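You operate a simulated robot arm through the tools that you are given. There is no shell and no other tool. Be economical: measure what you need, move in short steps, check, and stop when the job is done.

The job below is to be done with a simulated two-armed robot. You get a single attempt, and the scene is never put back.

## Task
Pick up the tall card with one hand, pass it to the other hand and put it on the second board from the bottom of the dark shelf. Push the mill drawer shut. Pull the fuse drawer open. The order is free.

Only the result counts: the job must be done as asked and must still hold three seconds after the hand-in. Knocking over, shifting, dropping, spilling or breaking anything else fails it.

## Robot
Two 7-joint arms with fingered hands on one trunk, on a base that drives. Base frame: it is fixed to the floor where the robot stands at the start and does not move with it; the origin is under the middle of the robot, x ahead of it, y to its left, z up. Lengths are in mm, angles in degrees, forces in N, time in s.
The left shoulder is at the start at [24, 104, 1346], the right one opposite. With the tool pointing down near the work surface each hand reaches from about 200 to 560 mm from the robot's upright axis, wherever it stands, measured 20 degrees to its own side. Places, roughly: fuse drawer [-3600, -6000, 600]; mill drawer [-4400, -5200, 800]; second board of the dark shelf [2400, 2300, 500]. Payload 2.4 kg a hand.
The TCP of each hand is the grasp point between the finger pads, 17 mm short of the fingertips. In the tool frame z runs along the fingers and y along their closing line. The gripper opens to 88 mm. The gripper's body begins 47 mm behind the TCP. The gripper is a hand of 2 fingers: y runs from the thumb to the fingers, the wrist lies at [0, 0, -165] in the tool frame, and closing takes about 1.5 s.
Orientation is told as [roll, pitch, yaw] about the base's x, y, z axes, in that order, counted from this pose: with the fingers straight down and closing along the base's y, the tool's x points along the base's -x, its y along +y and its z along -z.

## Interface
- The arms move only by the tool drive_tool. It takes "left_moves", "right_moves" or both (then of equal length, played together; a hand with none holds still); each is a list of rows, each an object (a shift or turn left out is 0, a gripper value left out holds the last) with "delta_pos": the shift along the tool's x, y, z in mm, a list of three; "rotation": the turn, a rotation vector about the tool's x, y, z in degrees, a list of three; "jaw": the opening, from 0 (shut) to 1 (fully open). In form: [{"delta_pos": [tx, ty, tz], "rotation": [wx, wy, wz], "jaw": jaw}, ...]. A call has 1 to 8 rows; each row shifts and turns the commanded pose from where the row before left it, along the tool's axes as they then stand. A row lasts 0.2 s, in which the tool goes at most 50 mm and 8.6 degrees; a call with a longer step from one row to the next is refused whole, and so is a gripper value outside its range. A pose out of reach is approached as far as the arm can. The call stops where the force on the tool passes 40 N (or 10 N more than at its start, if that is more) or the arm is blocked; 0.2 s more then pass. The fingers move at their own pace (about 153 mm/s each) and stop on an object; they squeeze with about 27 N. The grip force told is the motor's: it shows also when the fingers shut on nothing. Time passes only in rows, and 0.2 s behind the last, so rows that do not move let the fingers close. The reply holds the time, the measured pose of the TCP, the force on the tool along the base axes, the opening and the grip force, in the units named above and with some noise, with the torque about the TCP (base axes, N m) and any sound that the robot's microphone picked up.
- Cameras (640 x 400 px; columns grow to the right, rows downward): "scene" is now at [111.3, -34, 1276.6]; the picture's right is [-0.39, -0.92, 0.00], its down [-0.07, 0.03, -1.00] and it looks along [0.92, -0.39, -0.07] (base axes); focal length 214 px, centre (320, 200). "left" rides on the left gripper at [-50, 3, -63] in its tool frame; the picture's right is [-0.06, -1.00, 0.00], its down [0.78, -0.05, -0.62] and it looks along [0.62, -0.04, 0.79] (tool axes); focal length 275 px, centre (320, 200). "right" rides on the right gripper at [50, 3, -63] in its tool frame; the picture's right is [-0.06, 1.00, 0.00], its down [-0.78, -0.05, -0.62] and it looks along [-0.62, -0.04, 0.79] (tool axes); focal length 275 px, centre (320, 200).
- capture(camera): a new picture of that camera. No time passes.
- move_column(by): slides the trunk up (or, below 0, down) by that many mm; the arms and the scene camera ride with it, the base frame stays. It gives what a move gives, with no picture.
- roll_base(legs): drives the robot by 1 to 6 legs, each [ahead, left, turn to the left] in mm, mm and degrees, along the robot's own axes; the way and the turn of a leg run together, so that a leg with both is an arc; at most 1500 mm and 180 degrees a leg. The arms and the cameras ride along, it lands a little off, and it stops where it bumps. It gives what a move gives.
- set_grasp(shape, hand): the hand has 2 fingers and takes this shape, open, in about a second: jaw (thumb against the fingers, like two jaws); tri (thumb and two fingers); tip (a fingertip pinch); poke (one finger out to press); point (the index stretched); flat (the hand flat); cup (the hand cupped); fist (a fist). The gripper value then closes the fingers along that shape, each until it touches; the sizes above hold for jaw. It gives what a move gives, with no picture.
- aim_head(pan, tilt): turns the head with the scene camera to pan (to the left, within 60 degrees either way) and tilt (down, from -29 to 69), counted from straight ahead of the robot. It gives what a move gives.
- probe_pixels(camera, pixels): for up to 12 pixels [column, row] of the newest picture of that camera ("zoom" is the newest enlarged one), the place [x, y, z] in the base frame of the surface seen there, good to about 2 mm. No time passes.
- inspect(camera, box): a new picture of the part [left, top, right, bottom] of that camera's present view, enlarged. No time passes.
- finish_job(): hands the job in; it is judged then, once.

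Go step by step. Measure first, check grasps and placings, and put right what went wrong. The budget is 110 turns and 88 pictures, counting those below and the enlarged ones. Unless the task says otherwise, let go and move clear before handing in.

The tools are called as name(argument=value, ...) on one line, values as JSON. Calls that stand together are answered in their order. drive_tool: Moves the arms, as the interface text tells. Its arguments: {"type":"object","properties":{"left_moves":{"type":"array","items":{"type":"object","properties":{"delta_pos":{"type":"array","items":{"type":"number"}},"rotation":{"type":"array","items":{"type":"number"}},"jaw":{"type":"number"}}}},"right_moves":{"type":"array","items":{"type":"object","properties":{"delta_pos":{"type":"array","items":{"type":"number"}},"rotation":{"type":"array","items":{"type":"number"}},"jaw":{"type":"number"}}}}},"required":[]} The other tools are called the same way: move_column (by) slides the trunk up or down; set_grasp (shape, hand) gives the hand a shape; roll_base (legs) drives the base; aim_head (pan, tilt) turns the head that bears the scene camera; capture (camera) takes a picture; probe_pixels (camera, pixels) gives the place of the surface under pixels of a picture; inspect (camera, box) takes an enlarged picture of a part of a camera's view; finish_job () hands the job in.

At the start:

```text
clock: 0.0
left_position: [352.0, 60.2, 1333.9]
left_tcp_rot: [0.0, 0.0, -0.1]
left_force: [0.3, 0.0, 0.4]
left_torque: [-0.02, -0.01, 0.03]
left_width: 87.8
left_grip_force: 0.1
left_shape: jaw
right_position: [269.6, -233.1, 1306.6]
right_tcp_rot: [-0.1, 0.0, -0.1]
right_force: [0.3, 0.1, -0.1]
right_torque: [0.03, 0.03, 0.0]
right_width: 88.0
right_grip_force: 0.1
right_shape: jaw
trunk travel left (down, up): [-575.0, 275.0]
robot x, y, heading: [-0.4, 2.2, -0.0]
head pan, tilt: [-22.8, 4.2]
```

scene: 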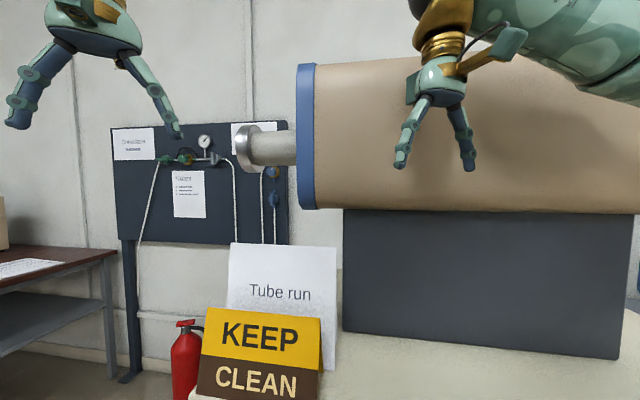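
right: 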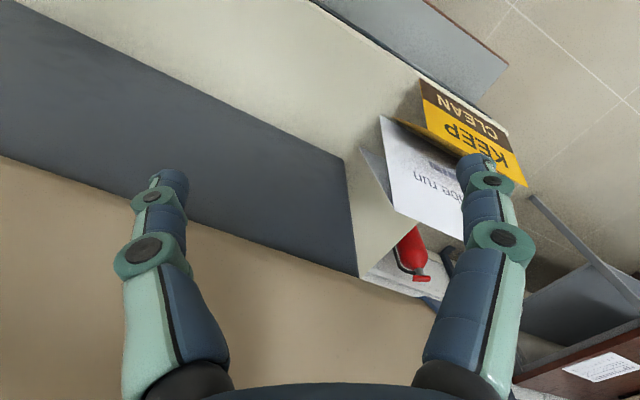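
left: 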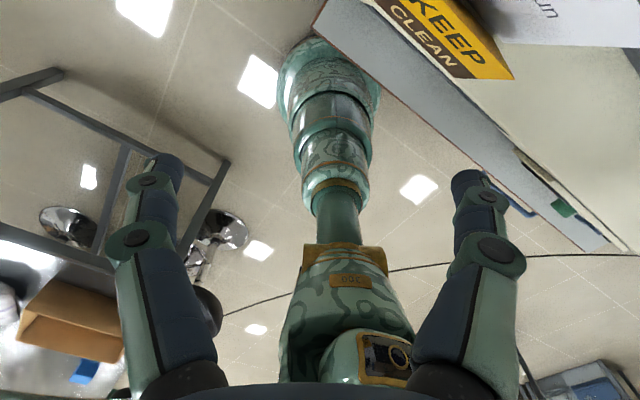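

The scene shows a machine with a white card "Tube run" (about 280,290) and a shorter yellow tent card "KEEP CLEAN" (about 262,350). I'll tilt the head down for a better look.

aim_head(pan=-10, tilt=40)

capture(camera="scene")

```text
clock: 1.0
left_position: [352.6, 59.4, 1333.5]
left_tcp_rot: [0.0, 0.0, 0.1]
left_force: [-0.1, -0.7, -0.8]
left_torque: [-0.01, -0.03, -0.02]
left_width: 87.8
left_grip_force: 0.2
left_shape: jaw
right_position: [269.5, -233.2, 1305.4]
right_tcp_rot: [0.0, 0.0, 0.0]
right_force: [0.0, -0.7, -0.1]
right_torque: [0.02, -0.03, -0.03]
right_width: 87.8
right_grip_force: 0.0
right_shape: jaw
trunk travel left (down, up): [-575.0, 275.0]
robot x, y, heading: [-1.9, -3.2, 0.0]
head pan, tilt: [-10.0, 40.0]
```

```text
84 pictures are left
```

scene: 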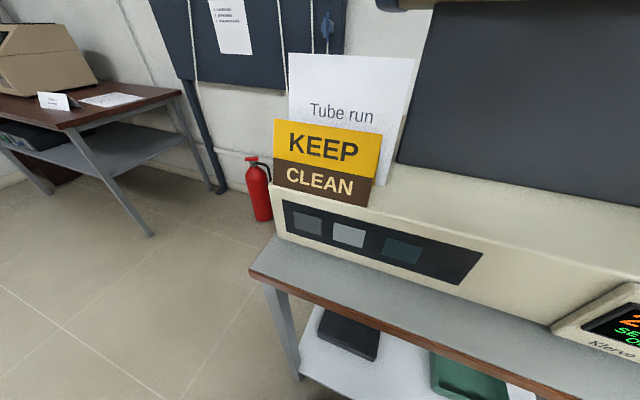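

Both cards stand on the machine's top; the white one rises higher. I'll measure both, to see which is the tall one.

probe_pixels(camera="scene", pixels=[[289, 54], [413, 60], [386, 182], [378, 182], [275, 121], [382, 134], [366, 206], [276, 184], [420, 195], [300, 110], [340, 112], [405, 110]])

inspect(camera="scene", box=[250, 30, 450, 230])

capture(camera="right")

```text
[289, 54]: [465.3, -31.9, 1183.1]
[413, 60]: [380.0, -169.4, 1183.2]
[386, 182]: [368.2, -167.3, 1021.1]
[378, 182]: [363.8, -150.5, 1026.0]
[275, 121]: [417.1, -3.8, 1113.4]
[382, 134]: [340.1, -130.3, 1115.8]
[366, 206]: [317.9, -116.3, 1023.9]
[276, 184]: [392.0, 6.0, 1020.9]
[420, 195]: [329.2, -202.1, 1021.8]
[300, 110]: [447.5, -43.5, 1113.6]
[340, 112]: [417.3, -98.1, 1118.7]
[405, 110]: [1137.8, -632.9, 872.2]
```

```text
2.00 times, centred on (350, 130) of scene
```

zoom: 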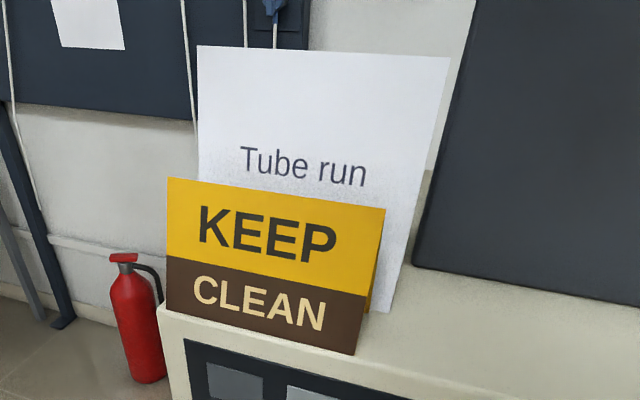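

```text
82 pictures are left
```

right: 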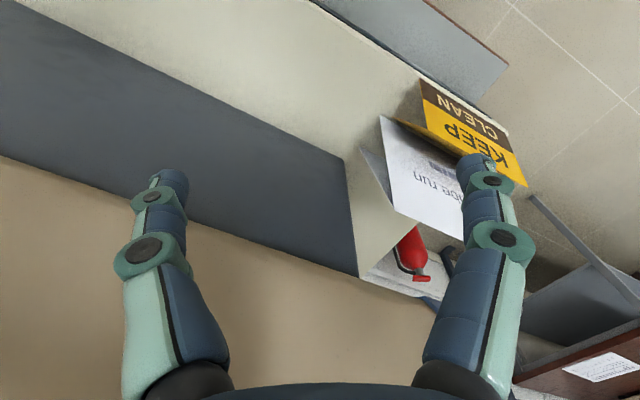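

The white "Tube run" tent card is the tall one: ridge from (465,-32) to (380,-169) at z 1183, height about 162 on the 1021 top. I'll check the surroundings (barrel and table edge) and look around before moving.

probe_pixels(camera="scene", pixels=[[250, 270], [400, 340], [273, 205], [440, 20], [420, 130], [600, 160], [392, 5], [560, 325], [630, 290], [425, 5], [330, 200], [470, 270]])

aim_head(pan=55, tilt=15)

capture(camera="scene")

```text
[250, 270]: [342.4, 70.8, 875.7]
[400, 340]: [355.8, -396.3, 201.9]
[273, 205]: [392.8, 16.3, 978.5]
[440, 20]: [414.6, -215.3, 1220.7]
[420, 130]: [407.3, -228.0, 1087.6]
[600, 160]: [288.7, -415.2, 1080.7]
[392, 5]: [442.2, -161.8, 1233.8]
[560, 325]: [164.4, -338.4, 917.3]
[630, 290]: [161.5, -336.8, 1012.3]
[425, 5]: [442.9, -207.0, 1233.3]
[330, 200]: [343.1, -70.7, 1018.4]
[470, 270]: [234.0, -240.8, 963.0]
```

```text
clock: 2.4
left_position: [351.6, 60.4, 1333.8]
left_tcp_rot: [0.0, 0.0, 0.0]
left_force: [-0.1, 1.3, -0.1]
left_torque: [-0.02, -0.01, 0.0]
left_width: 87.7
left_grip_force: 0.1
left_shape: jaw
right_position: [270.9, -233.2, 1305.6]
right_tcp_rot: [0.0, 0.0, 0.0]
right_force: [0.4, -0.4, -0.5]
right_torque: [0.0, 0.02, 0.0]
right_width: 88.2
right_grip_force: 0.0
right_shape: jaw
trunk travel left (down, up): [-575.0, 275.0]
robot x, y, heading: [-0.6, -0.3, -0.0]
head pan, tilt: [55.0, 15.0]
```

```text
81 pictures are left
```

scene: 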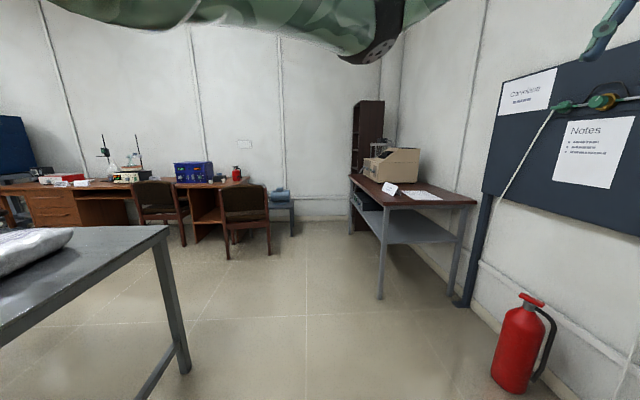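

The dark shelf is the tall unit in the corner at (368,140). I now measure the barrel around the card, which constrains the approach.

aim_head(pan=-22, tilt=14)

capture(camera="scene")

```text
clock: 3.9
left_position: [352.2, 60.4, 1333.3]
left_tcp_rot: [0.0, 0.0, 0.0]
left_force: [0.1, 0.1, 0.1]
left_torque: [0.0, 0.02, 0.03]
left_width: 87.9
left_grip_force: 0.0
left_shape: jaw
right_position: [270.1, -233.9, 1307.2]
right_tcp_rot: [0.0, 0.0, 0.0]
right_force: [1.1, 0.0, -1.5]
right_torque: [-0.03, 0.0, 0.01]
right_width: 88.2
right_grip_force: 0.1
right_shape: jaw
trunk travel left (down, up): [-575.0, 275.0]
robot x, y, heading: [-0.2, 2.1, 0.1]
head pan, tilt: [-22.0, 14.0]
```

```text
80 pictures are left
```

scene: 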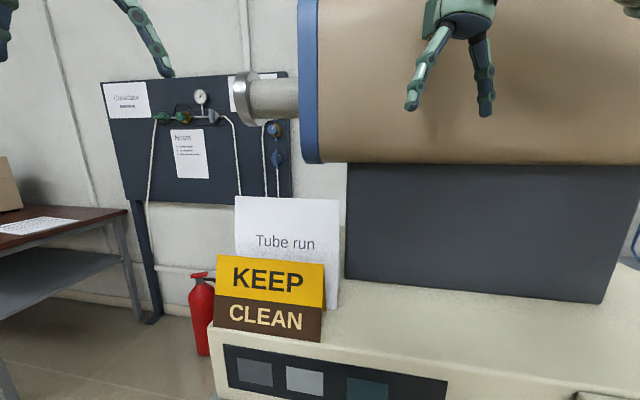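

probe_pixels(camera="scene", pixels=[[303, 150], [316, 160], [340, 162], [305, 100], [310, 40], [345, 40], [345, 120], [240, 95], [275, 100], [237, 198], [337, 202], [348, 270]])

```text
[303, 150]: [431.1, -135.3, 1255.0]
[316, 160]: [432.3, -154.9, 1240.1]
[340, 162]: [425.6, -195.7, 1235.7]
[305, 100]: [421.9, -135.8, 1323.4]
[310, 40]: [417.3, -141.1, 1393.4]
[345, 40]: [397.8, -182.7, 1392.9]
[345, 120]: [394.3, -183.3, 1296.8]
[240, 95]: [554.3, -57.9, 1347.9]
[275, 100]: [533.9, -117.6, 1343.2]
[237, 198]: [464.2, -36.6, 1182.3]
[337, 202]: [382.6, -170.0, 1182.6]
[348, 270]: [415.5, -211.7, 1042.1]
```

The barrel ends at about y −135 at the ridge's right half, so the left half of the ridge (around (445,-64)) is free for a vertical left-hand grip with yaw 58. First I turn the left hand in place.

drive_tool(left_moves=[{"rotation": [0, 0, -8.3], "jaw": 1}, {"rotation": [0, 0, -8.3]}, {"rotation": [0, 0, -8.3]}, {"rotation": [0, 0, -8.3]}, {"rotation": [0, 0, -8.3]}, {"rotation": [0, 0, -8.3]}, {"rotation": [0, 0, -8.2]}, {}])

```text
clock: 5.7
left_position: [352.8, 60.6, 1334.2]
left_tcp_rot: [0.1, 0.0, 58.1]
left_force: [0.7, -0.7, -0.2]
left_torque: [0.01, 0.02, 0.01]
left_width: 87.6
left_grip_force: 0.1
left_shape: jaw
right_position: [269.4, -233.9, 1306.4]
right_tcp_rot: [0.1, -0.1, 0.0]
right_force: [0.0, -0.2, -1.0]
right_torque: [0.0, 0.0, 0.0]
right_width: 87.9
right_grip_force: 0.0
right_shape: jaw
trunk travel left (down, up): [-575.0, 275.0]
robot x, y, heading: [0.3, -1.9, 0.0]
head pan, tilt: [-22.0, 14.0]
```

Now I move toward above the ridge, stopping at about z 1254 for a check.

drive_tool(left_moves=[{"delta_pos": [14, -20, 25]}, {"delta_pos": [14, -31, 25]}, {"delta_pos": [14, -31, 15]}, {"delta_pos": [15, -31, 15]}, {"delta_pos": [0, -31, 0]}, {}])

capture(camera="scene")

capture(camera="left")

```text
clock: 7.1
left_position: [444.8, -63.4, 1253.2]
left_tcp_rot: [0.1, 0.0, 58.0]
left_force: [0.6, 0.2, -0.2]
left_torque: [0.02, 0.03, 0.02]
left_width: 87.9
left_grip_force: 0.0
left_shape: jaw
right_position: [269.6, -231.5, 1306.8]
right_tcp_rot: [0.0, 0.0, 0.1]
right_force: [0.6, -0.1, 0.0]
right_torque: [-0.01, 0.0, 0.02]
right_width: 88.2
right_grip_force: 0.0
right_shape: jaw
trunk travel left (down, up): [-575.0, 275.0]
robot x, y, heading: [4.9, -1.1, -0.1]
head pan, tilt: [-22.0, 14.0]
```

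```text
79 pictures are left
```

scene: 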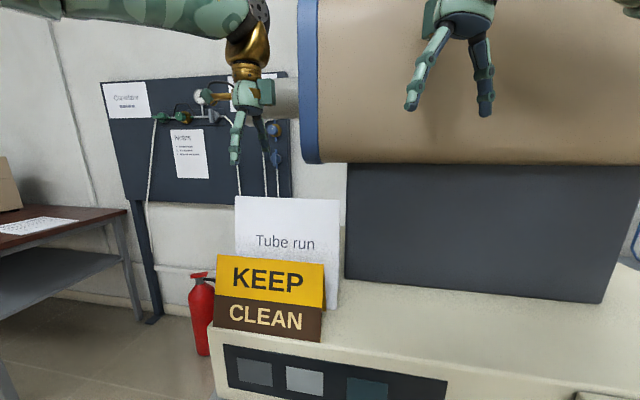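

```text
78 pictures are left
```

left: 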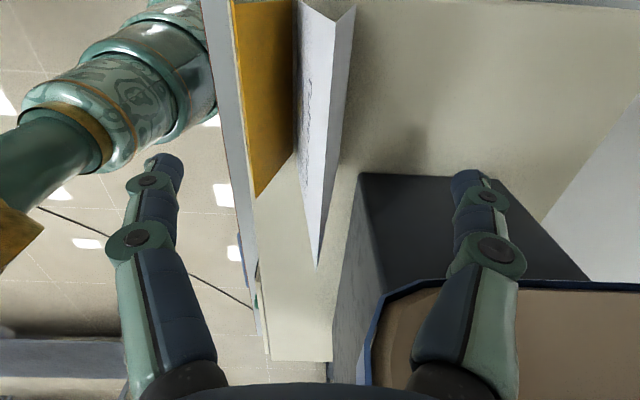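

The ridge lies centred between the fingers (ridge end at about (317,268) in the left picture). I descend 93 mm and then close.

drive_tool(left_moves=[{"delta_pos": [0, 0, 35]}, {"delta_pos": [0, 0, 35]}, {"delta_pos": [0, 0, 23]}, {}])

drive_tool(left_moves=[{"jaw": 0}, {}, {}, {}, {}, {}])

capture(camera="left")

```text
clock: 8.1
left_position: [443.1, -64.9, 1161.1]
left_tcp_rot: [0.0, 0.0, 57.9]
left_force: [-0.1, -0.6, -0.3]
left_torque: [-0.03, 0.01, 0.0]
left_width: 87.7
left_grip_force: 0.1
left_shape: jaw
right_position: [270.6, -232.8, 1305.4]
right_tcp_rot: [0.0, 0.0, 0.0]
right_force: [-0.4, 0.9, 0.2]
right_torque: [-0.04, -0.03, -0.01]
right_width: 87.8
right_grip_force: 0.1
right_shape: jaw
trunk travel left (down, up): [-575.0, 275.0]
robot x, y, heading: [-2.2, 1.8, 0.0]
head pan, tilt: [-22.0, 14.0]
```

```text
clock: 9.5
left_position: [443.1, -64.4, 1161.6]
left_tcp_rot: [0.0, 0.0, 58.0]
left_force: [0.0, -0.1, 0.2]
left_torque: [0.02, 0.01, -0.02]
left_width: 5.6
left_grip_force: 26.9
left_shape: jaw
right_position: [269.6, -233.3, 1307.2]
right_tcp_rot: [0.0, 0.0, 0.0]
right_force: [0.2, 0.1, 0.2]
right_torque: [0.01, 0.0, 0.04]
right_width: 87.6
right_grip_force: 0.1
right_shape: jaw
trunk travel left (down, up): [-575.0, 275.0]
robot x, y, heading: [-0.8, -2.7, -0.1]
head pan, tilt: [-22.0, 14.0]
```

```text
77 pictures are left
```

left: 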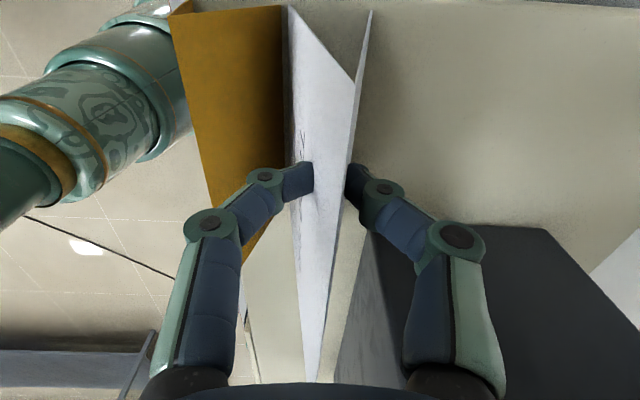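

The grip holds on 5.6 mm with 26.9 N. I lift 60 straight, then up with a small shift toward the robot, until clear of the short card.

drive_tool(left_moves=[{"delta_pos": [0, 0, -10]}, {"delta_pos": [0, 0, -25]}, {"delta_pos": [0, 0, -25]}, {"delta_pos": [-10, 5, -30]}, {"delta_pos": [-10, 5, -30]}, {"delta_pos": [0, 5, -25]}, {}])

capture(camera="scene")

```text
clock: 11.1
left_position: [442.1, -40.5, 1306.8]
left_tcp_rot: [0.0, 0.1, 57.9]
left_force: [-0.2, -0.4, 0.4]
left_torque: [-0.01, 0.01, -0.01]
left_width: 5.9
left_grip_force: 26.8
left_shape: jaw
right_position: [269.6, -233.1, 1305.7]
right_tcp_rot: [-0.1, 0.1, -0.1]
right_force: [-0.9, 0.7, -0.1]
right_torque: [0.01, -0.01, 0.03]
right_width: 87.7
right_grip_force: 0.0
right_shape: jaw
trunk travel left (down, up): [-575.0, 275.0]
robot x, y, heading: [0.4, 0.9, 0.2]
head pan, tilt: [-22.0, 14.0]
```

```text
76 pictures are left
```

scene: 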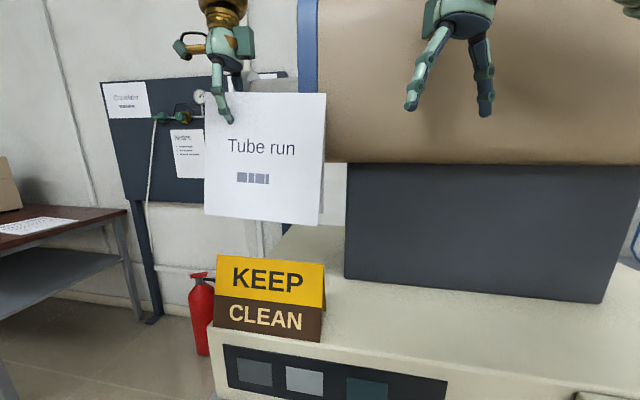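

The card is up and clear of KEEP CLEAN. I bring it back toward the robot and look left for the driving way.

drive_tool(left_moves=[{"delta_pos": [0, 30, 0]}, {"delta_pos": [0, 40, 0]}, {"delta_pos": [0, 40, 0]}, {}])

aim_head(pan=60, tilt=35)

capture(camera="scene")

```text
clock: 12.1
left_position: [350.4, 17.8, 1308.3]
left_tcp_rot: [-0.1, 0.0, 58.0]
left_force: [0.5, 0.3, -0.7]
left_torque: [0.01, -0.02, -0.01]
left_width: 5.7
left_grip_force: 26.7
left_shape: jaw
right_position: [269.9, -234.3, 1304.1]
right_tcp_rot: [0.1, 0.0, -0.1]
right_force: [0.8, 0.3, -0.4]
right_torque: [-0.03, 0.01, -0.02]
right_width: 88.2
right_grip_force: 0.0
right_shape: jaw
trunk travel left (down, up): [-575.0, 275.0]
robot x, y, heading: [0.7, 1.5, 0.0]
head pan, tilt: [-22.0, 14.0]
```

```text
clock: 13.6
left_position: [349.1, 17.7, 1308.3]
left_tcp_rot: [0.0, -0.1, 58.0]
left_force: [-0.2, -0.2, 1.1]
left_torque: [0.0, 0.01, -0.01]
left_width: 5.5
left_grip_force: 26.4
left_shape: jaw
right_position: [269.4, -234.7, 1305.8]
right_tcp_rot: [0.0, 0.1, 0.0]
right_force: [-0.2, 0.5, -0.1]
right_torque: [0.01, 0.03, 0.0]
right_width: 88.1
right_grip_force: 0.1
right_shape: jaw
trunk travel left (down, up): [-575.0, 275.0]
robot x, y, heading: [-0.7, -2.7, 0.1]
head pan, tilt: [60.0, 35.0]
```

```text
75 pictures are left
```

scene: 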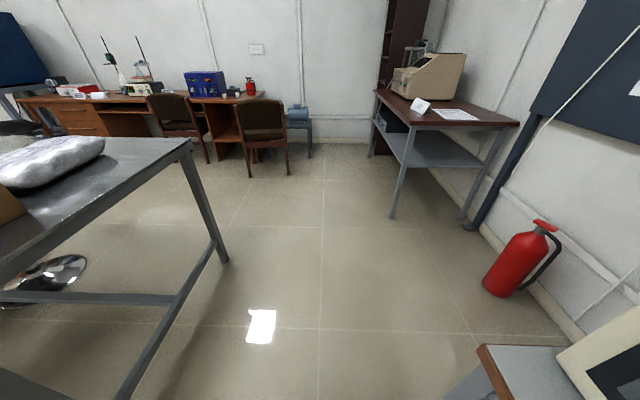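

probe_pixels(camera="scene", pixels=[[190, 140], [225, 262], [125, 395], [395, 216], [310, 157], [250, 176], [372, 157], [490, 295], [405, 20], [388, 20], [468, 228], [380, 60]])

inspect(camera="scene", box=[340, 0, 540, 125])

```text
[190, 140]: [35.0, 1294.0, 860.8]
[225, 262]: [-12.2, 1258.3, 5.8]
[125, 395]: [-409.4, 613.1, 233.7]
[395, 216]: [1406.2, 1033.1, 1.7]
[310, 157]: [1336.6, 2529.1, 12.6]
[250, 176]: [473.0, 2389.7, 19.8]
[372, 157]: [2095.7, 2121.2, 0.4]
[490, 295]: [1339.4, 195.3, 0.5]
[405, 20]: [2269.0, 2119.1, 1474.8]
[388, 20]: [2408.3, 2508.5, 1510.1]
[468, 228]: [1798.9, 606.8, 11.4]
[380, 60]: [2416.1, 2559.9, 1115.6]
```

```text
3.20 times, centred on (440, 62) of scene
```

zoom: 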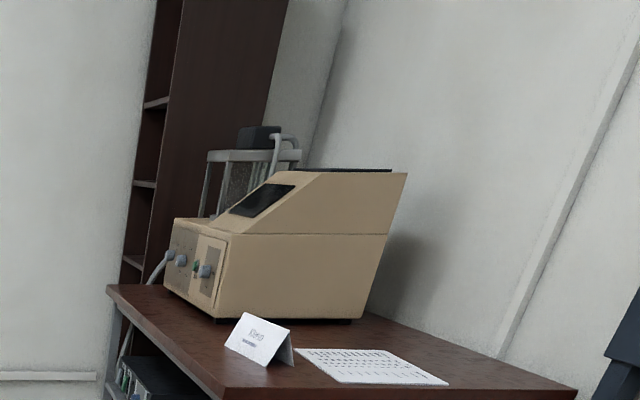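

The passage runs between the grey table (edge ~(-12,1258)) and the machine, along direction (0.55,0.83); the shelf opens toward (−0.95,0.32). I drive back-left a little, then diagonally into the open floor.

roll_base(legs=[[-110, 68, 0], [690, 1040, 0]])

aim_head(pan=0, tilt=20)

capture(camera="scene")

```text
clock: 20.8
left_position: [936.1, 1120.0, 1309.1]
left_tcp_rot: [0.0, 0.1, 57.2]
left_force: [-0.4, -0.9, -0.2]
left_torque: [0.0, -0.02, 0.03]
left_width: 5.5
left_grip_force: 27.3
left_shape: jaw
right_position: [853.3, 870.6, 1306.2]
right_tcp_rot: [-0.1, 0.0, -0.9]
right_force: [-0.6, -0.1, -0.3]
right_torque: [-0.01, -0.02, 0.03]
right_width: 87.9
right_grip_force: 0.1
right_shape: jaw
trunk travel left (down, up): [-575.0, 275.0]
robot x, y, heading: [586.4, 1111.4, -0.3]
head pan, tilt: [60.0, 35.0]
```

```text
clock: 22.1
left_position: [936.5, 1120.3, 1308.6]
left_tcp_rot: [0.0, 0.0, 57.3]
left_force: [0.3, -1.0, -0.2]
left_torque: [0.0, -0.01, 0.0]
left_width: 5.8
left_grip_force: 27.2
left_shape: jaw
right_position: [853.2, 871.0, 1307.3]
right_tcp_rot: [0.0, 0.0, -0.9]
right_force: [-0.5, -0.6, 0.1]
right_torque: [0.02, 0.05, 0.02]
right_width: 87.9
right_grip_force: 0.0
right_shape: jaw
trunk travel left (down, up): [-575.0, 275.0]
robot x, y, heading: [583.2, 1108.6, -0.7]
head pan, tilt: [0.0, 20.0]
```

```text
73 pictures are left
```

scene: 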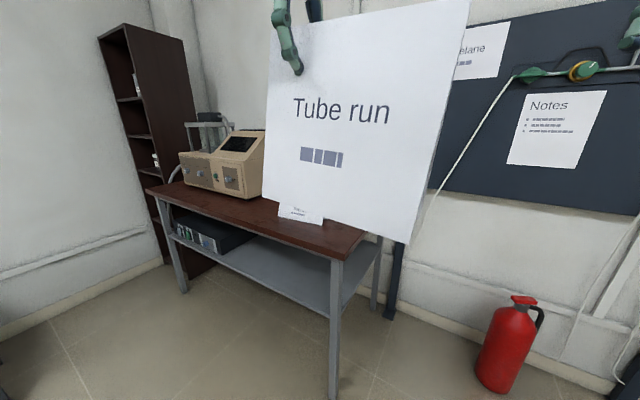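

The shelf is seen at the left (150,140), partly hidden by the desk. I probe its front edges and boards.

aim_head(pan=35, tilt=12)

inspect(camera="scene", box=[160, 60, 480, 260])

```text
clock: 23.1
left_position: [937.2, 1120.3, 1309.0]
left_tcp_rot: [-0.1, 0.1, 57.2]
left_force: [0.4, -0.1, -0.2]
left_torque: [-0.02, -0.03, -0.01]
left_width: 5.8
left_grip_force: 26.9
left_shape: jaw
right_position: [854.5, 870.6, 1306.6]
right_tcp_rot: [0.0, -0.1, -0.8]
right_force: [0.4, 0.7, -0.4]
right_torque: [-0.03, 0.01, 0.0]
right_width: 87.7
right_grip_force: 0.1
right_shape: jaw
trunk travel left (down, up): [-575.0, 275.0]
robot x, y, heading: [588.9, 1103.4, -0.5]
head pan, tilt: [35.0, 12.0]
```

```text
2.00 times, centred on (320, 160) of scene
```

zoom: 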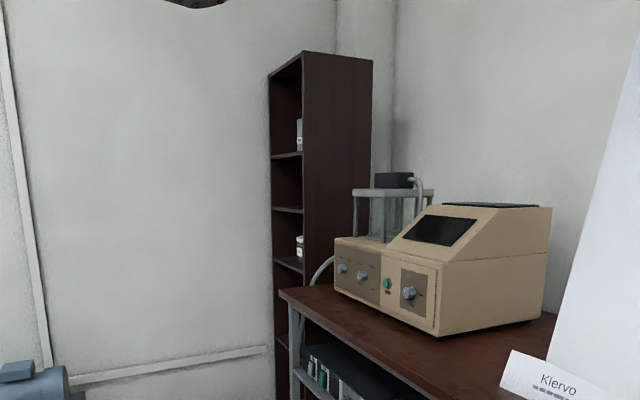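

probe_pixels(camera="zoom", pixels=[[303, 53], [268, 76], [303, 155], [303, 213], [303, 273], [301, 140], [282, 130], [372, 62], [284, 240], [281, 345], [240, 360], [290, 300]])

```text
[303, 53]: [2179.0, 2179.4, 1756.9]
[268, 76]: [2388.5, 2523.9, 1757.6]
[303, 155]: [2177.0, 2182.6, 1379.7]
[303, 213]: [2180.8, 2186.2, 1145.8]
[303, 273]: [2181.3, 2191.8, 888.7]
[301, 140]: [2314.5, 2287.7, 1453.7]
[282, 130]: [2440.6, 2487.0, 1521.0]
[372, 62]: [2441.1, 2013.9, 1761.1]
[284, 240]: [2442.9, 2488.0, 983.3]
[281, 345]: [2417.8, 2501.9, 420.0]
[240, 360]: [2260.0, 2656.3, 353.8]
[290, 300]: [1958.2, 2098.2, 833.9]
```

The shelf mouth runs from (2180,2182) to (2388,2524), opening toward (−0.85,0.53); board fronts at z≈1380, 1146, 889. I turn to heading −31.7 and drive sideways to face it, keeping clear of desk and stool.

roll_base(legs=[[0, 0, -31.2], [250, 300, 0], [0, 1200, 0]])

aim_head(pan=20, tilt=35)

capture(camera="scene")

```text
clock: 32.7
left_position: [1890.5, 2073.2, 1307.8]
left_tcp_rot: [0.0, 0.0, 26.2]
left_force: [0.2, 0.8, -0.8]
left_torque: [-0.04, -0.03, -0.03]
left_width: 5.6
left_grip_force: 27.1
left_shape: jaw
right_position: [1692.0, 1903.0, 1305.6]
right_tcp_rot: [0.0, 0.0, -31.8]
right_force: [0.3, 0.8, 0.2]
right_torque: [-0.01, -0.01, -0.02]
right_width: 87.8
right_grip_force: 0.1
right_shape: jaw
trunk travel left (down, up): [-575.0, 275.0]
robot x, y, heading: [1581.5, 2240.7, -31.9]
head pan, tilt: [35.0, 12.0]
```

```text
clock: 33.6
left_position: [1891.4, 2073.8, 1308.4]
left_tcp_rot: [-0.1, -0.1, 26.3]
left_force: [0.2, -0.3, -1.3]
left_torque: [0.0, -0.02, 0.01]
left_width: 5.8
left_grip_force: 27.2
left_shape: jaw
right_position: [1691.8, 1902.4, 1305.3]
right_tcp_rot: [-0.1, -0.1, -31.8]
right_force: [0.3, 0.4, 0.5]
right_torque: [-0.01, 0.0, -0.03]
right_width: 87.7
right_grip_force: 0.0
right_shape: jaw
trunk travel left (down, up): [-575.0, 275.0]
robot x, y, heading: [1585.7, 2241.8, -31.4]
head pan, tilt: [20.0, 35.0]
```

```text
71 pictures are left
```

scene: 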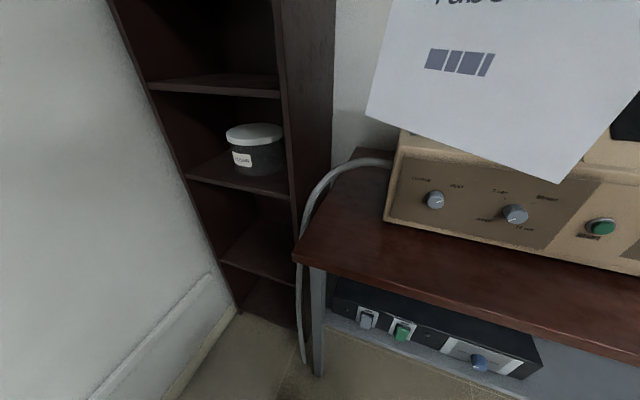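

probe_pixels(camera="scene", pixels=[[296, 284], [222, 262], [260, 240], [298, 327], [270, 300], [240, 305], [290, 196], [187, 176], [279, 95], [298, 259], [250, 215], [215, 275]])

inspect(camera="scene", box=[160, 150, 360, 350])

```text
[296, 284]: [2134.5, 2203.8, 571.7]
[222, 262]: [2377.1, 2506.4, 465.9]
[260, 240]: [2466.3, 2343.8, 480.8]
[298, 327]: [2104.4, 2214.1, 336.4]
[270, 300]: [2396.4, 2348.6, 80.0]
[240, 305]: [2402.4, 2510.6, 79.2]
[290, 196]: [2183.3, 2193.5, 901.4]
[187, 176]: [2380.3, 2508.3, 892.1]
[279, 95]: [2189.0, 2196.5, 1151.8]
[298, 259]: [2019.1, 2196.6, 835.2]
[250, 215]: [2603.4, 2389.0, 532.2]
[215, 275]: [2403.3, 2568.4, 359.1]
```

```text
2.00 times, centred on (260, 250) of scene
```

zoom: 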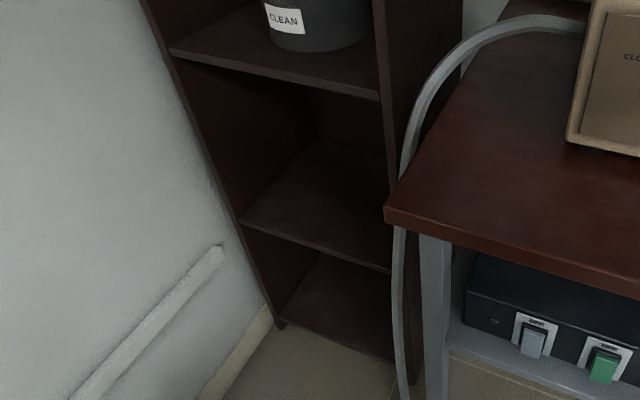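

The second board is at z≈480 (bottom 80, third ~895), empty, with 395 mm of headroom, so a horizontal side grip suits. I now swing the right hand to point horizontally along the card's ridge while the left moves out.

drive_tool(left_moves=[{"delta_pos": [-32, -12, 0]}, {"delta_pos": [-33, -12, 0]}, {"delta_pos": [-32, -11, 0]}, {}, {}, {}, {}, {}], right_moves=[{"rotation": [-3.475, -6.272, -3.475]}, {"rotation": [-3.475, -6.272, -3.475]}, {"rotation": [-3.475, -6.272, -3.475]}, {"rotation": [-3.475, -6.272, -3.475]}, {"rotation": [-3.475, -6.272, -3.475]}, {"rotation": [-3.475, -6.272, -3.475]}, {"rotation": [-3.475, -6.272, -3.475]}, {"rotation": [-3.475, -6.272, -3.475]}])

drive_tool(right_moves=[{"rotation": [-3.475, -6.272, -3.475]}, {"rotation": [-3.475, -6.272, -3.475]}, {"rotation": [-3.475, -6.272, -3.475]}, {"rotation": [-3.475, -6.272, -3.475]}, {"rotation": [-3.475, -6.272, -3.475]}, {}])

aim_head(pan=-5, tilt=10)

capture(camera="scene")

```text
clock: 35.4
left_position: [1993.2, 2084.6, 1308.5]
left_tcp_rot: [-0.1, 0.1, 26.3]
left_force: [-0.4, 0.3, -0.9]
left_torque: [-0.01, 0.01, 0.0]
left_width: 5.4
left_grip_force: 26.5
left_shape: jaw
right_position: [1692.0, 1902.0, 1307.7]
right_tcp_rot: [20.1, -54.4, -11.9]
right_force: [0.4, -0.5, 0.1]
right_torque: [0.0, 0.02, 0.02]
right_width: 87.8
right_grip_force: 0.0
right_shape: jaw
trunk travel left (down, up): [-575.0, 275.0]
robot x, y, heading: [1584.7, 2244.2, -31.7]
head pan, tilt: [20.0, 35.0]
```

```text
clock: 36.8
left_position: [1992.4, 2084.7, 1307.1]
left_tcp_rot: [0.0, 0.0, 26.3]
left_force: [1.0, -0.2, 0.3]
left_torque: [0.03, 0.02, -0.02]
left_width: 5.7
left_grip_force: 27.1
left_shape: jaw
right_position: [1691.1, 1903.0, 1305.9]
right_tcp_rot: [169.5, -90.0, -143.1]
right_force: [-0.7, -0.6, 0.3]
right_torque: [0.02, 0.03, -0.02]
right_width: 87.8
right_grip_force: 0.1
right_shape: jaw
trunk travel left (down, up): [-575.0, 275.0]
robot x, y, heading: [1587.2, 2244.9, -31.6]
head pan, tilt: [20.0, 35.0]
```

```text
clock: 37.7
left_position: [1992.5, 2085.3, 1306.9]
left_tcp_rot: [0.0, 0.1, 26.2]
left_force: [-0.1, -0.3, -0.4]
left_torque: [-0.01, -0.02, 0.01]
left_width: 5.8
left_grip_force: 27.3
left_shape: jaw
right_position: [1691.4, 1902.8, 1306.5]
right_tcp_rot: [71.1, -90.0, -44.8]
right_force: [0.9, -0.3, -0.8]
right_torque: [0.02, -0.02, 0.02]
right_width: 88.0
right_grip_force: 0.1
right_shape: jaw
trunk travel left (down, up): [-575.0, 275.0]
robot x, y, heading: [1582.6, 2242.4, -31.9]
head pan, tilt: [-5.0, 10.0]
```

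```text
69 pictures are left
```

scene: 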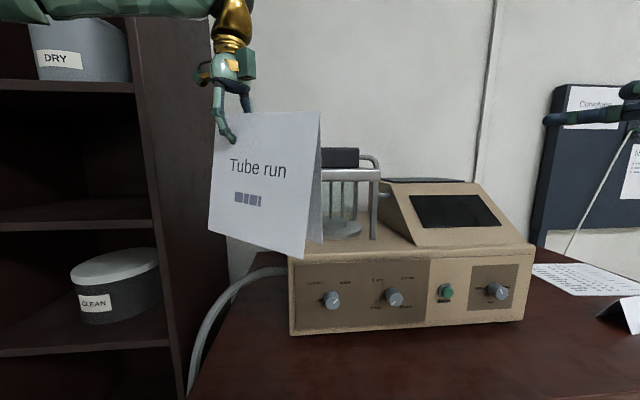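

The right hand now points along the ridge (yaw 26.3 in sum). I probe the card's right edge to verify the grip point.

probe_pixels(camera="scene", pixels=[[318, 114], [314, 145], [310, 180], [304, 254], [210, 228], [320, 240], [250, 115], [319, 150]])

```text
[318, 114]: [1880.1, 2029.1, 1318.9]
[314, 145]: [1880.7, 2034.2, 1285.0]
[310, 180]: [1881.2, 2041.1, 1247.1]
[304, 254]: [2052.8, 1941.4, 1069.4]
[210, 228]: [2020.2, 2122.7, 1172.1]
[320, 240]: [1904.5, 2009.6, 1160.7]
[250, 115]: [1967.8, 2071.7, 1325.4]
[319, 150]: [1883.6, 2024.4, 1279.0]
```

The edge is at (1880.5,2029.5), ridge z≈1327. In the right tool frame the way to the grip is [11.5, 29.7, 240.6]; I go to 100 mm short and check.

drive_tool(right_moves=[{"delta_pos": [6, 15, 20]}, {"delta_pos": [5.5, 14.7, 40]}, {"delta_pos": [0, 0, 40]}, {"delta_pos": [0, 0, 40]}, {}])

capture(camera="right")

capture(camera="scene")

```text
clock: 38.9
left_position: [1991.0, 2084.8, 1307.8]
left_tcp_rot: [0.0, 0.0, 26.4]
left_force: [-0.7, 0.2, 0.4]
left_torque: [0.0, 0.0, 0.01]
left_width: 5.5
left_grip_force: 27.1
left_shape: jaw
right_position: [1801.2, 1993.4, 1291.7]
right_tcp_rot: [35.3, -89.9, -9.0]
right_force: [-0.5, 0.2, -0.4]
right_torque: [-0.02, 0.04, -0.04]
right_width: 87.9
right_grip_force: 0.0
right_shape: jaw
trunk travel left (down, up): [-575.0, 275.0]
robot x, y, heading: [1583.2, 2242.0, -31.7]
head pan, tilt: [-5.0, 10.0]
```

```text
68 pictures are left
```

right: 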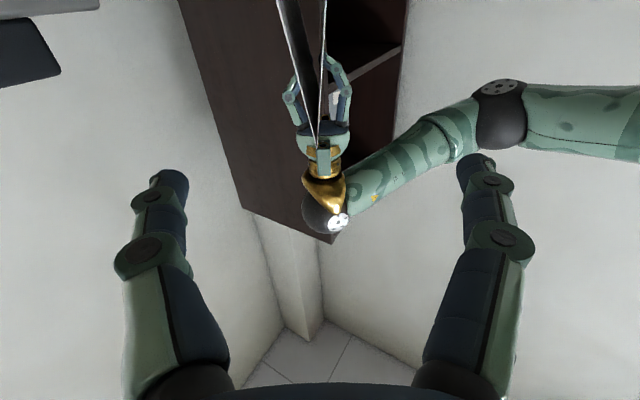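

```text
67 pictures are left
```

scene: 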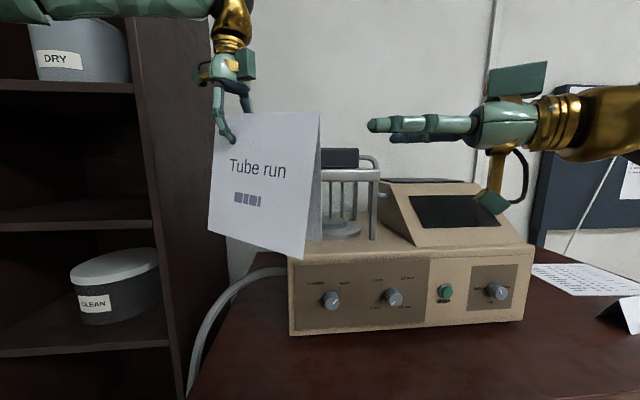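

Card edge is centred between the right fingers (column 317). I advance 100 mm and close.

drive_tool(right_moves=[{"delta_pos": [0, 0, 35]}, {"delta_pos": [0, 0, 35]}, {"delta_pos": [0, 0, 30]}, {}])

capture(camera="scene")

capture(camera="right")

```text
clock: 39.9
left_position: [1991.1, 2084.1, 1307.8]
left_tcp_rot: [0.0, 0.0, 26.3]
left_force: [0.3, 0.0, 0.3]
left_torque: [0.0, 0.02, 0.0]
left_width: 5.9
left_grip_force: 27.2
left_shape: jaw
right_position: [1893.6, 2034.4, 1294.0]
right_tcp_rot: [4.1, -90.1, 22.1]
right_force: [0.9, -0.1, 0.2]
right_torque: [0.0, 0.0, -0.02]
right_width: 87.9
right_grip_force: 0.0
right_shape: jaw
trunk travel left (down, up): [-575.0, 275.0]
robot x, y, heading: [1588.0, 2244.8, -31.9]
head pan, tilt: [-5.0, 10.0]
```

```text
66 pictures are left
```

scene: 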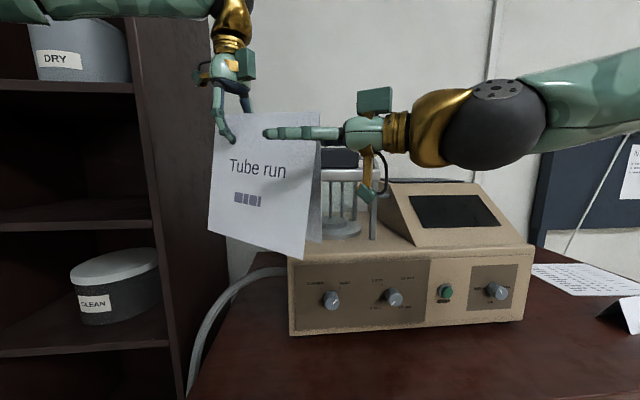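

```text
65 pictures are left
```

right: 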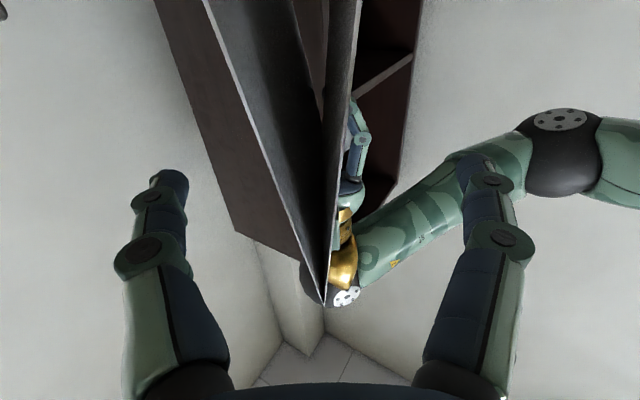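

Well placed, with the edge still centred. Closing the right hand while the left holds.

drive_tool(right_moves=[{"jaw": 0}, {}, {}, {}, {}, {}])

```text
clock: 41.3
left_position: [1992.5, 2084.8, 1308.6]
left_tcp_rot: [0.0, -0.1, 26.3]
left_force: [-1.5, -2.0, -0.3]
left_torque: [0.0, 0.03, -0.01]
left_width: 5.6
left_grip_force: 27.5
left_shape: jaw
right_position: [1892.9, 2035.9, 1292.4]
right_tcp_rot: [62.8, -90.0, -36.5]
right_force: [1.9, 1.0, 0.1]
right_torque: [0.0, 0.01, 0.05]
right_width: 3.2
right_grip_force: 27.0
right_shape: jaw
trunk travel left (down, up): [-575.0, 275.0]
robot x, y, heading: [1583.7, 2242.4, -31.8]
head pan, tilt: [-5.0, 10.0]
```

Right grip closed at 3.2 mm with 27 N, less than expected for that height; let me look.

inspect(camera="scene", box=[180, 60, 420, 280])

capture(camera="right")

```text
1.82 times, centred on (300, 170) of scene
```

zoom: 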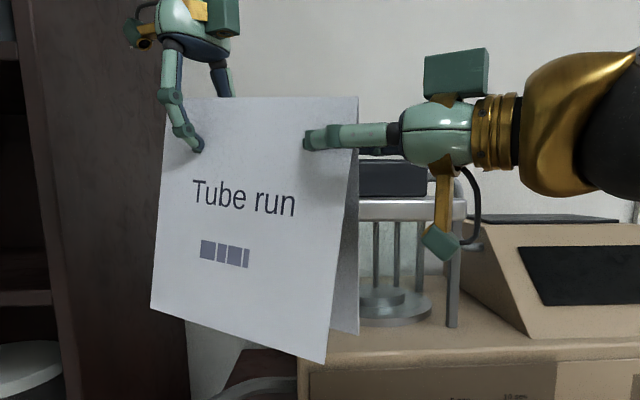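

```text
63 pictures are left
```

right: 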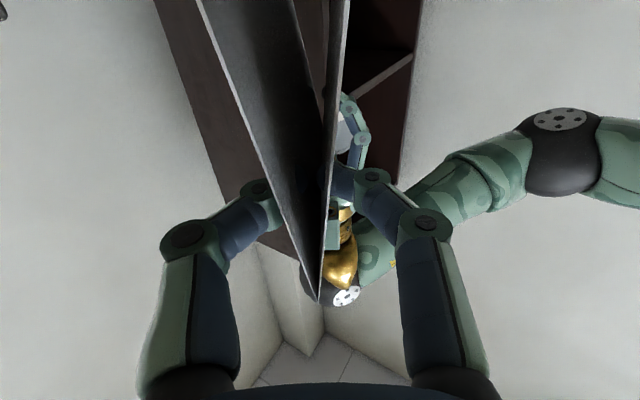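

The right fingers hold the card on both sides. I open the left hand and lift it off upward.

drive_tool(left_moves=[{"jaw": 0.3}, {}, {"jaw": 1}, {}, {}])

drive_tool(left_moves=[{"delta_pos": [0, 0, -30]}, {"delta_pos": [0, 0, -40]}, {"delta_pos": [0, 0, -20]}, {}])

capture(camera="scene")

```text
clock: 42.5
left_position: [1992.6, 2085.6, 1307.4]
left_tcp_rot: [0.0, 0.1, 26.3]
left_force: [0.1, 0.0, -0.6]
left_torque: [0.0, 0.02, 0.01]
left_width: 88.0
left_grip_force: 0.0
left_shape: jaw
right_position: [1895.1, 2034.8, 1292.4]
right_tcp_rot: [64.0, -90.0, -37.7]
right_force: [-0.3, 0.4, -0.2]
right_torque: [-0.03, 0.01, 0.0]
right_width: 3.2
right_grip_force: 27.2
right_shape: jaw
trunk travel left (down, up): [-575.0, 275.0]
robot x, y, heading: [1583.8, 2246.5, -31.7]
head pan, tilt: [-5.0, 10.0]
```

```text
clock: 43.5
left_position: [1991.9, 2087.0, 1399.2]
left_tcp_rot: [-0.1, 0.0, 26.3]
left_force: [-0.3, 0.4, 0.1]
left_torque: [-0.02, 0.0, 0.0]
left_width: 87.8
left_grip_force: 0.0
left_shape: jaw
right_position: [1894.6, 2034.0, 1292.5]
right_tcp_rot: [63.8, -90.1, -37.5]
right_force: [0.7, 0.6, 0.6]
right_torque: [0.0, -0.03, 0.03]
right_width: 3.0
right_grip_force: 27.0
right_shape: jaw
trunk travel left (down, up): [-575.0, 275.0]
robot x, y, heading: [1583.7, 2244.6, -31.8]
head pan, tilt: [-5.0, 10.0]
```

```text
62 pictures are left
```

scene: 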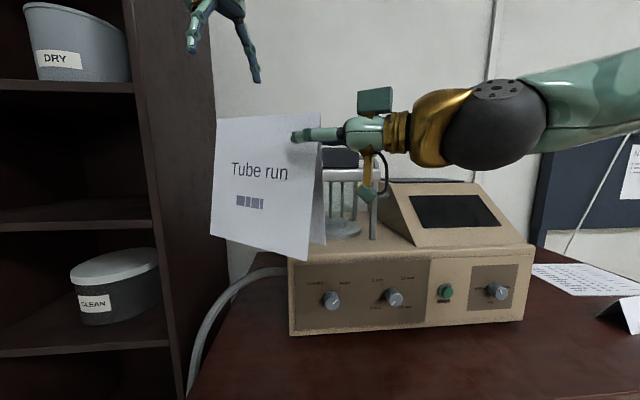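

The right hand holds the card alone now. I draw the left hand back beside the body, then shift the base sideways to stand before the shelf.

drive_tool(left_moves=[{"delta_pos": [7, 38, 0]}, {"delta_pos": [7, 38, 0]}, {"delta_pos": [7, 38, 0]}, {"delta_pos": [7, 38, 0]}, {"delta_pos": [7, 38, 0]}, {}])

roll_base(legs=[[-30, 200, 0], [0, 150, 0]])

drive_tool(right_moves=[{"rotation": [8.3, 0, 0]}, {"rotation": [8.3, 0, 0]}, {"rotation": [8.3, 0, 0]}, {"rotation": [8.3, 0, 0]}, {"rotation": [8.3, 0, 0]}, {"rotation": [8.3, 0, 0]}, {"rotation": [8.2, 0, 0]}, {}])

aim_head(pan=0, tilt=30)

capture(camera="scene")

```text
clock: 44.9
left_position: [1876.7, 2238.7, 1399.6]
left_tcp_rot: [0.1, 0.0, 26.3]
left_force: [0.1, 0.4, 0.5]
left_torque: [0.01, -0.01, 0.0]
left_width: 87.8
left_grip_force: 0.0
left_shape: jaw
right_position: [1892.7, 2034.6, 1293.1]
right_tcp_rot: [73.9, -90.0, -47.6]
right_force: [0.2, -0.1, -0.3]
right_torque: [0.0, 0.0, -0.03]
right_width: 3.3
right_grip_force: 26.9
right_shape: jaw
trunk travel left (down, up): [-575.0, 275.0]
robot x, y, heading: [1585.5, 2242.4, -31.7]
head pan, tilt: [-5.0, 10.0]
```

```text
clock: 47.4
left_position: [2017.9, 2504.5, 1403.0]
left_tcp_rot: [0.1, -0.5, 24.0]
left_force: [-0.4, -1.6, 0.2]
left_torque: [0.1, -0.08, 0.0]
left_width: 88.0
left_grip_force: 0.0
left_shape: jaw
right_position: [2028.3, 2298.3, 1293.2]
right_tcp_rot: [-119.9, -89.7, 143.9]
right_force: [-0.9, -0.3, -0.6]
right_torque: [0.03, 0.03, -0.01]
right_width: 3.1
right_grip_force: 26.4
right_shape: jaw
trunk travel left (down, up): [-575.0, 275.0]
robot x, y, heading: [1738.7, 2527.1, -33.7]
head pan, tilt: [-5.0, 10.0]
stopped in leg 2: the robot was blocked; the commanded pose is now the measured one
```

```text
clock: 49.4
left_position: [2035.3, 2503.4, 1399.1]
left_tcp_rot: [-0.6, 0.4, 21.6]
left_force: [0.5, -0.1, -0.4]
left_torque: [0.01, -0.03, 0.01]
left_width: 88.0
left_grip_force: 0.1
left_shape: jaw
right_position: [2030.3, 2297.9, 1261.0]
right_tcp_rot: [-142.8, -89.7, 106.8]
right_force: [-0.8, 0.9, -0.3]
right_torque: [0.04, 0.0, -0.02]
right_width: 3.0
right_grip_force: 26.9
right_shape: jaw
right hand out of reach, approached as far as the arm can: row 4, 5, 6, 7
trunk travel left (down, up): [-575.0, 275.0]
robot x, y, heading: [1743.6, 2520.0, -36.1]
head pan, tilt: [-5.0, 10.0]
stopped in row 8 (right hand): the arm was blocked; the commanded pose is now the measured one
```

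```text
clock: 50.2
left_position: [2039.4, 2502.5, 1399.0]
left_tcp_rot: [-0.7, 0.7, 21.2]
left_force: [-0.1, -0.6, 0.1]
left_torque: [-0.02, 0.02, 0.01]
left_width: 87.8
left_grip_force: 0.1
left_shape: jaw
right_position: [2031.3, 2294.0, 1261.7]
right_tcp_rot: [-137.4, -89.7, 100.6]
right_force: [-0.8, -0.4, 0.3]
right_torque: [0.0, -0.01, -0.04]
right_width: 2.9
right_grip_force: 26.8
right_shape: jaw
trunk travel left (down, up): [-575.0, 275.0]
robot x, y, heading: [1747.2, 2517.6, -37.0]
head pan, tilt: [0.0, 30.0]
```

```text
61 pictures are left
```

scene: 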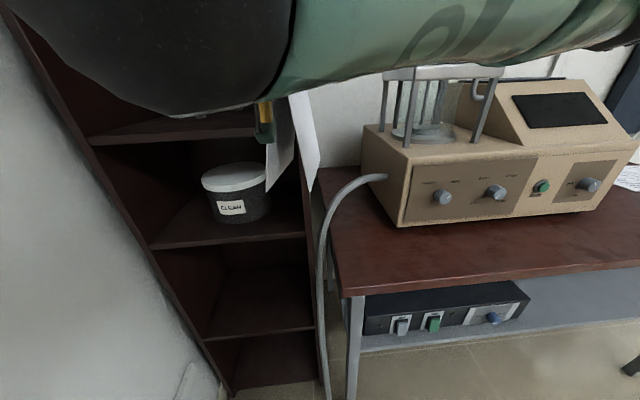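

The base was blocked on its left (heading drifted to −37) and the right wrist came too near the body. I back the base off to the right, straightening it.

roll_base(legs=[[0, -70, 0], [0, 0, 5.3]])

aim_head(pan=60, tilt=55)

capture(camera="scene")

```text
clock: 51.0
left_position: [2088.1, 2520.9, 1383.7]
left_tcp_rot: [-4.1, 4.1, 22.6]
left_force: [-0.4, -0.4, 1.4]
left_torque: [-0.04, -0.03, 0.01]
left_width: 87.9
left_grip_force: 0.0
left_shape: jaw
right_position: [2065.9, 2319.3, 1261.4]
right_tcp_rot: [160.1, -88.5, 160.8]
right_force: [-0.3, -0.8, -0.4]
right_torque: [0.01, 0.02, -0.02]
right_width: 2.9
right_grip_force: 27.5
right_shape: jaw
trunk travel left (down, up): [-575.0, 275.0]
robot x, y, heading: [1754.5, 2501.6, -40.0]
head pan, tilt: [0.0, 30.0]
stopped in leg 1: the robot was blocked; the commanded pose is now the measured one
```

```text
clock: 52.3
left_position: [2088.9, 2520.9, 1383.7]
left_tcp_rot: [-3.9, 4.0, 22.7]
left_force: [-0.5, 0.2, -0.4]
left_torque: [0.0, 0.01, -0.01]
left_width: 88.0
left_grip_force: 0.0
left_shape: jaw
right_position: [2062.7, 2319.0, 1260.7]
right_tcp_rot: [157.7, -88.8, 163.0]
right_force: [0.1, -0.3, -0.1]
right_torque: [0.04, 0.0, -0.03]
right_width: 3.0
right_grip_force: 26.8
right_shape: jaw
trunk travel left (down, up): [-575.0, 275.0]
robot x, y, heading: [1756.3, 2501.9, -40.2]
head pan, tilt: [60.0, 55.0]
```

```text
60 pictures are left
```

scene: 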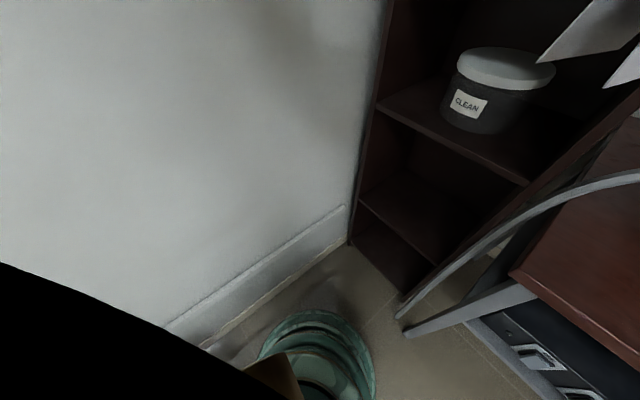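

Still blocked; the left hand is being pushed (rot −4, 4). I look to the right and through the left hand's camera to find the contact.

probe_pixels(camera="scene", pixels=[[100, 350], [200, 370], [315, 320], [350, 370], [280, 375], [100, 150], [250, 320]])

capture(camera="left")

aim_head(pan=-60, tilt=45)

capture(camera="scene")

```text
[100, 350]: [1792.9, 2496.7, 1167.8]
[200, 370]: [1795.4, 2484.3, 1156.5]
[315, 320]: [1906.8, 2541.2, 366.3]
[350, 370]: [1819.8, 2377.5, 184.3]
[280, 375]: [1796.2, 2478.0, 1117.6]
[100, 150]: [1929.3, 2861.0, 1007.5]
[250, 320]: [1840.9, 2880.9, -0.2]
```

```text
59 pictures are left
```

left: 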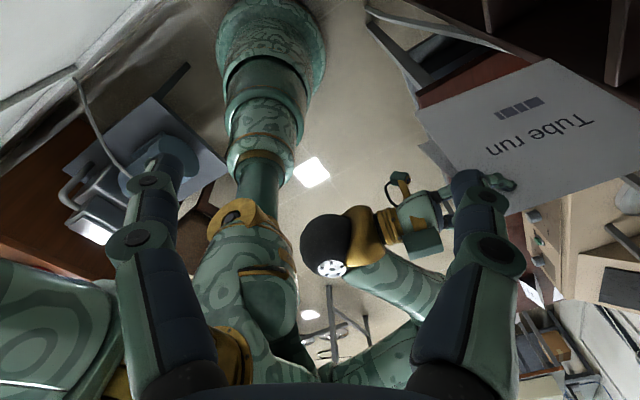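

```text
clock: 54.3
left_position: [2088.7, 2520.2, 1384.8]
left_tcp_rot: [-3.8, 3.9, 22.8]
left_force: [-0.2, 0.2, 0.7]
left_torque: [0.0, -0.03, 0.01]
left_width: 88.0
left_grip_force: 0.1
left_shape: jaw
right_position: [2063.3, 2319.6, 1260.6]
right_tcp_rot: [157.3, -88.8, 163.6]
right_force: [0.7, 0.0, -0.5]
right_torque: [0.02, 0.02, -0.01]
right_width: 3.3
right_grip_force: 26.7
right_shape: jaw
trunk travel left (down, up): [-575.0, 275.0]
robot x, y, heading: [1756.8, 2503.5, -40.2]
head pan, tilt: [-60.0, 45.0]
```

```text
58 pictures are left
```

scene: 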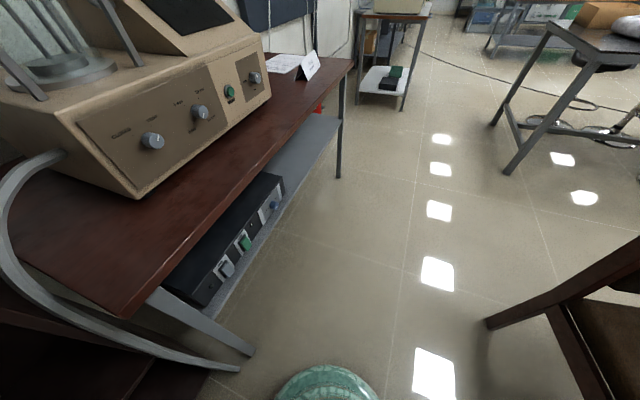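

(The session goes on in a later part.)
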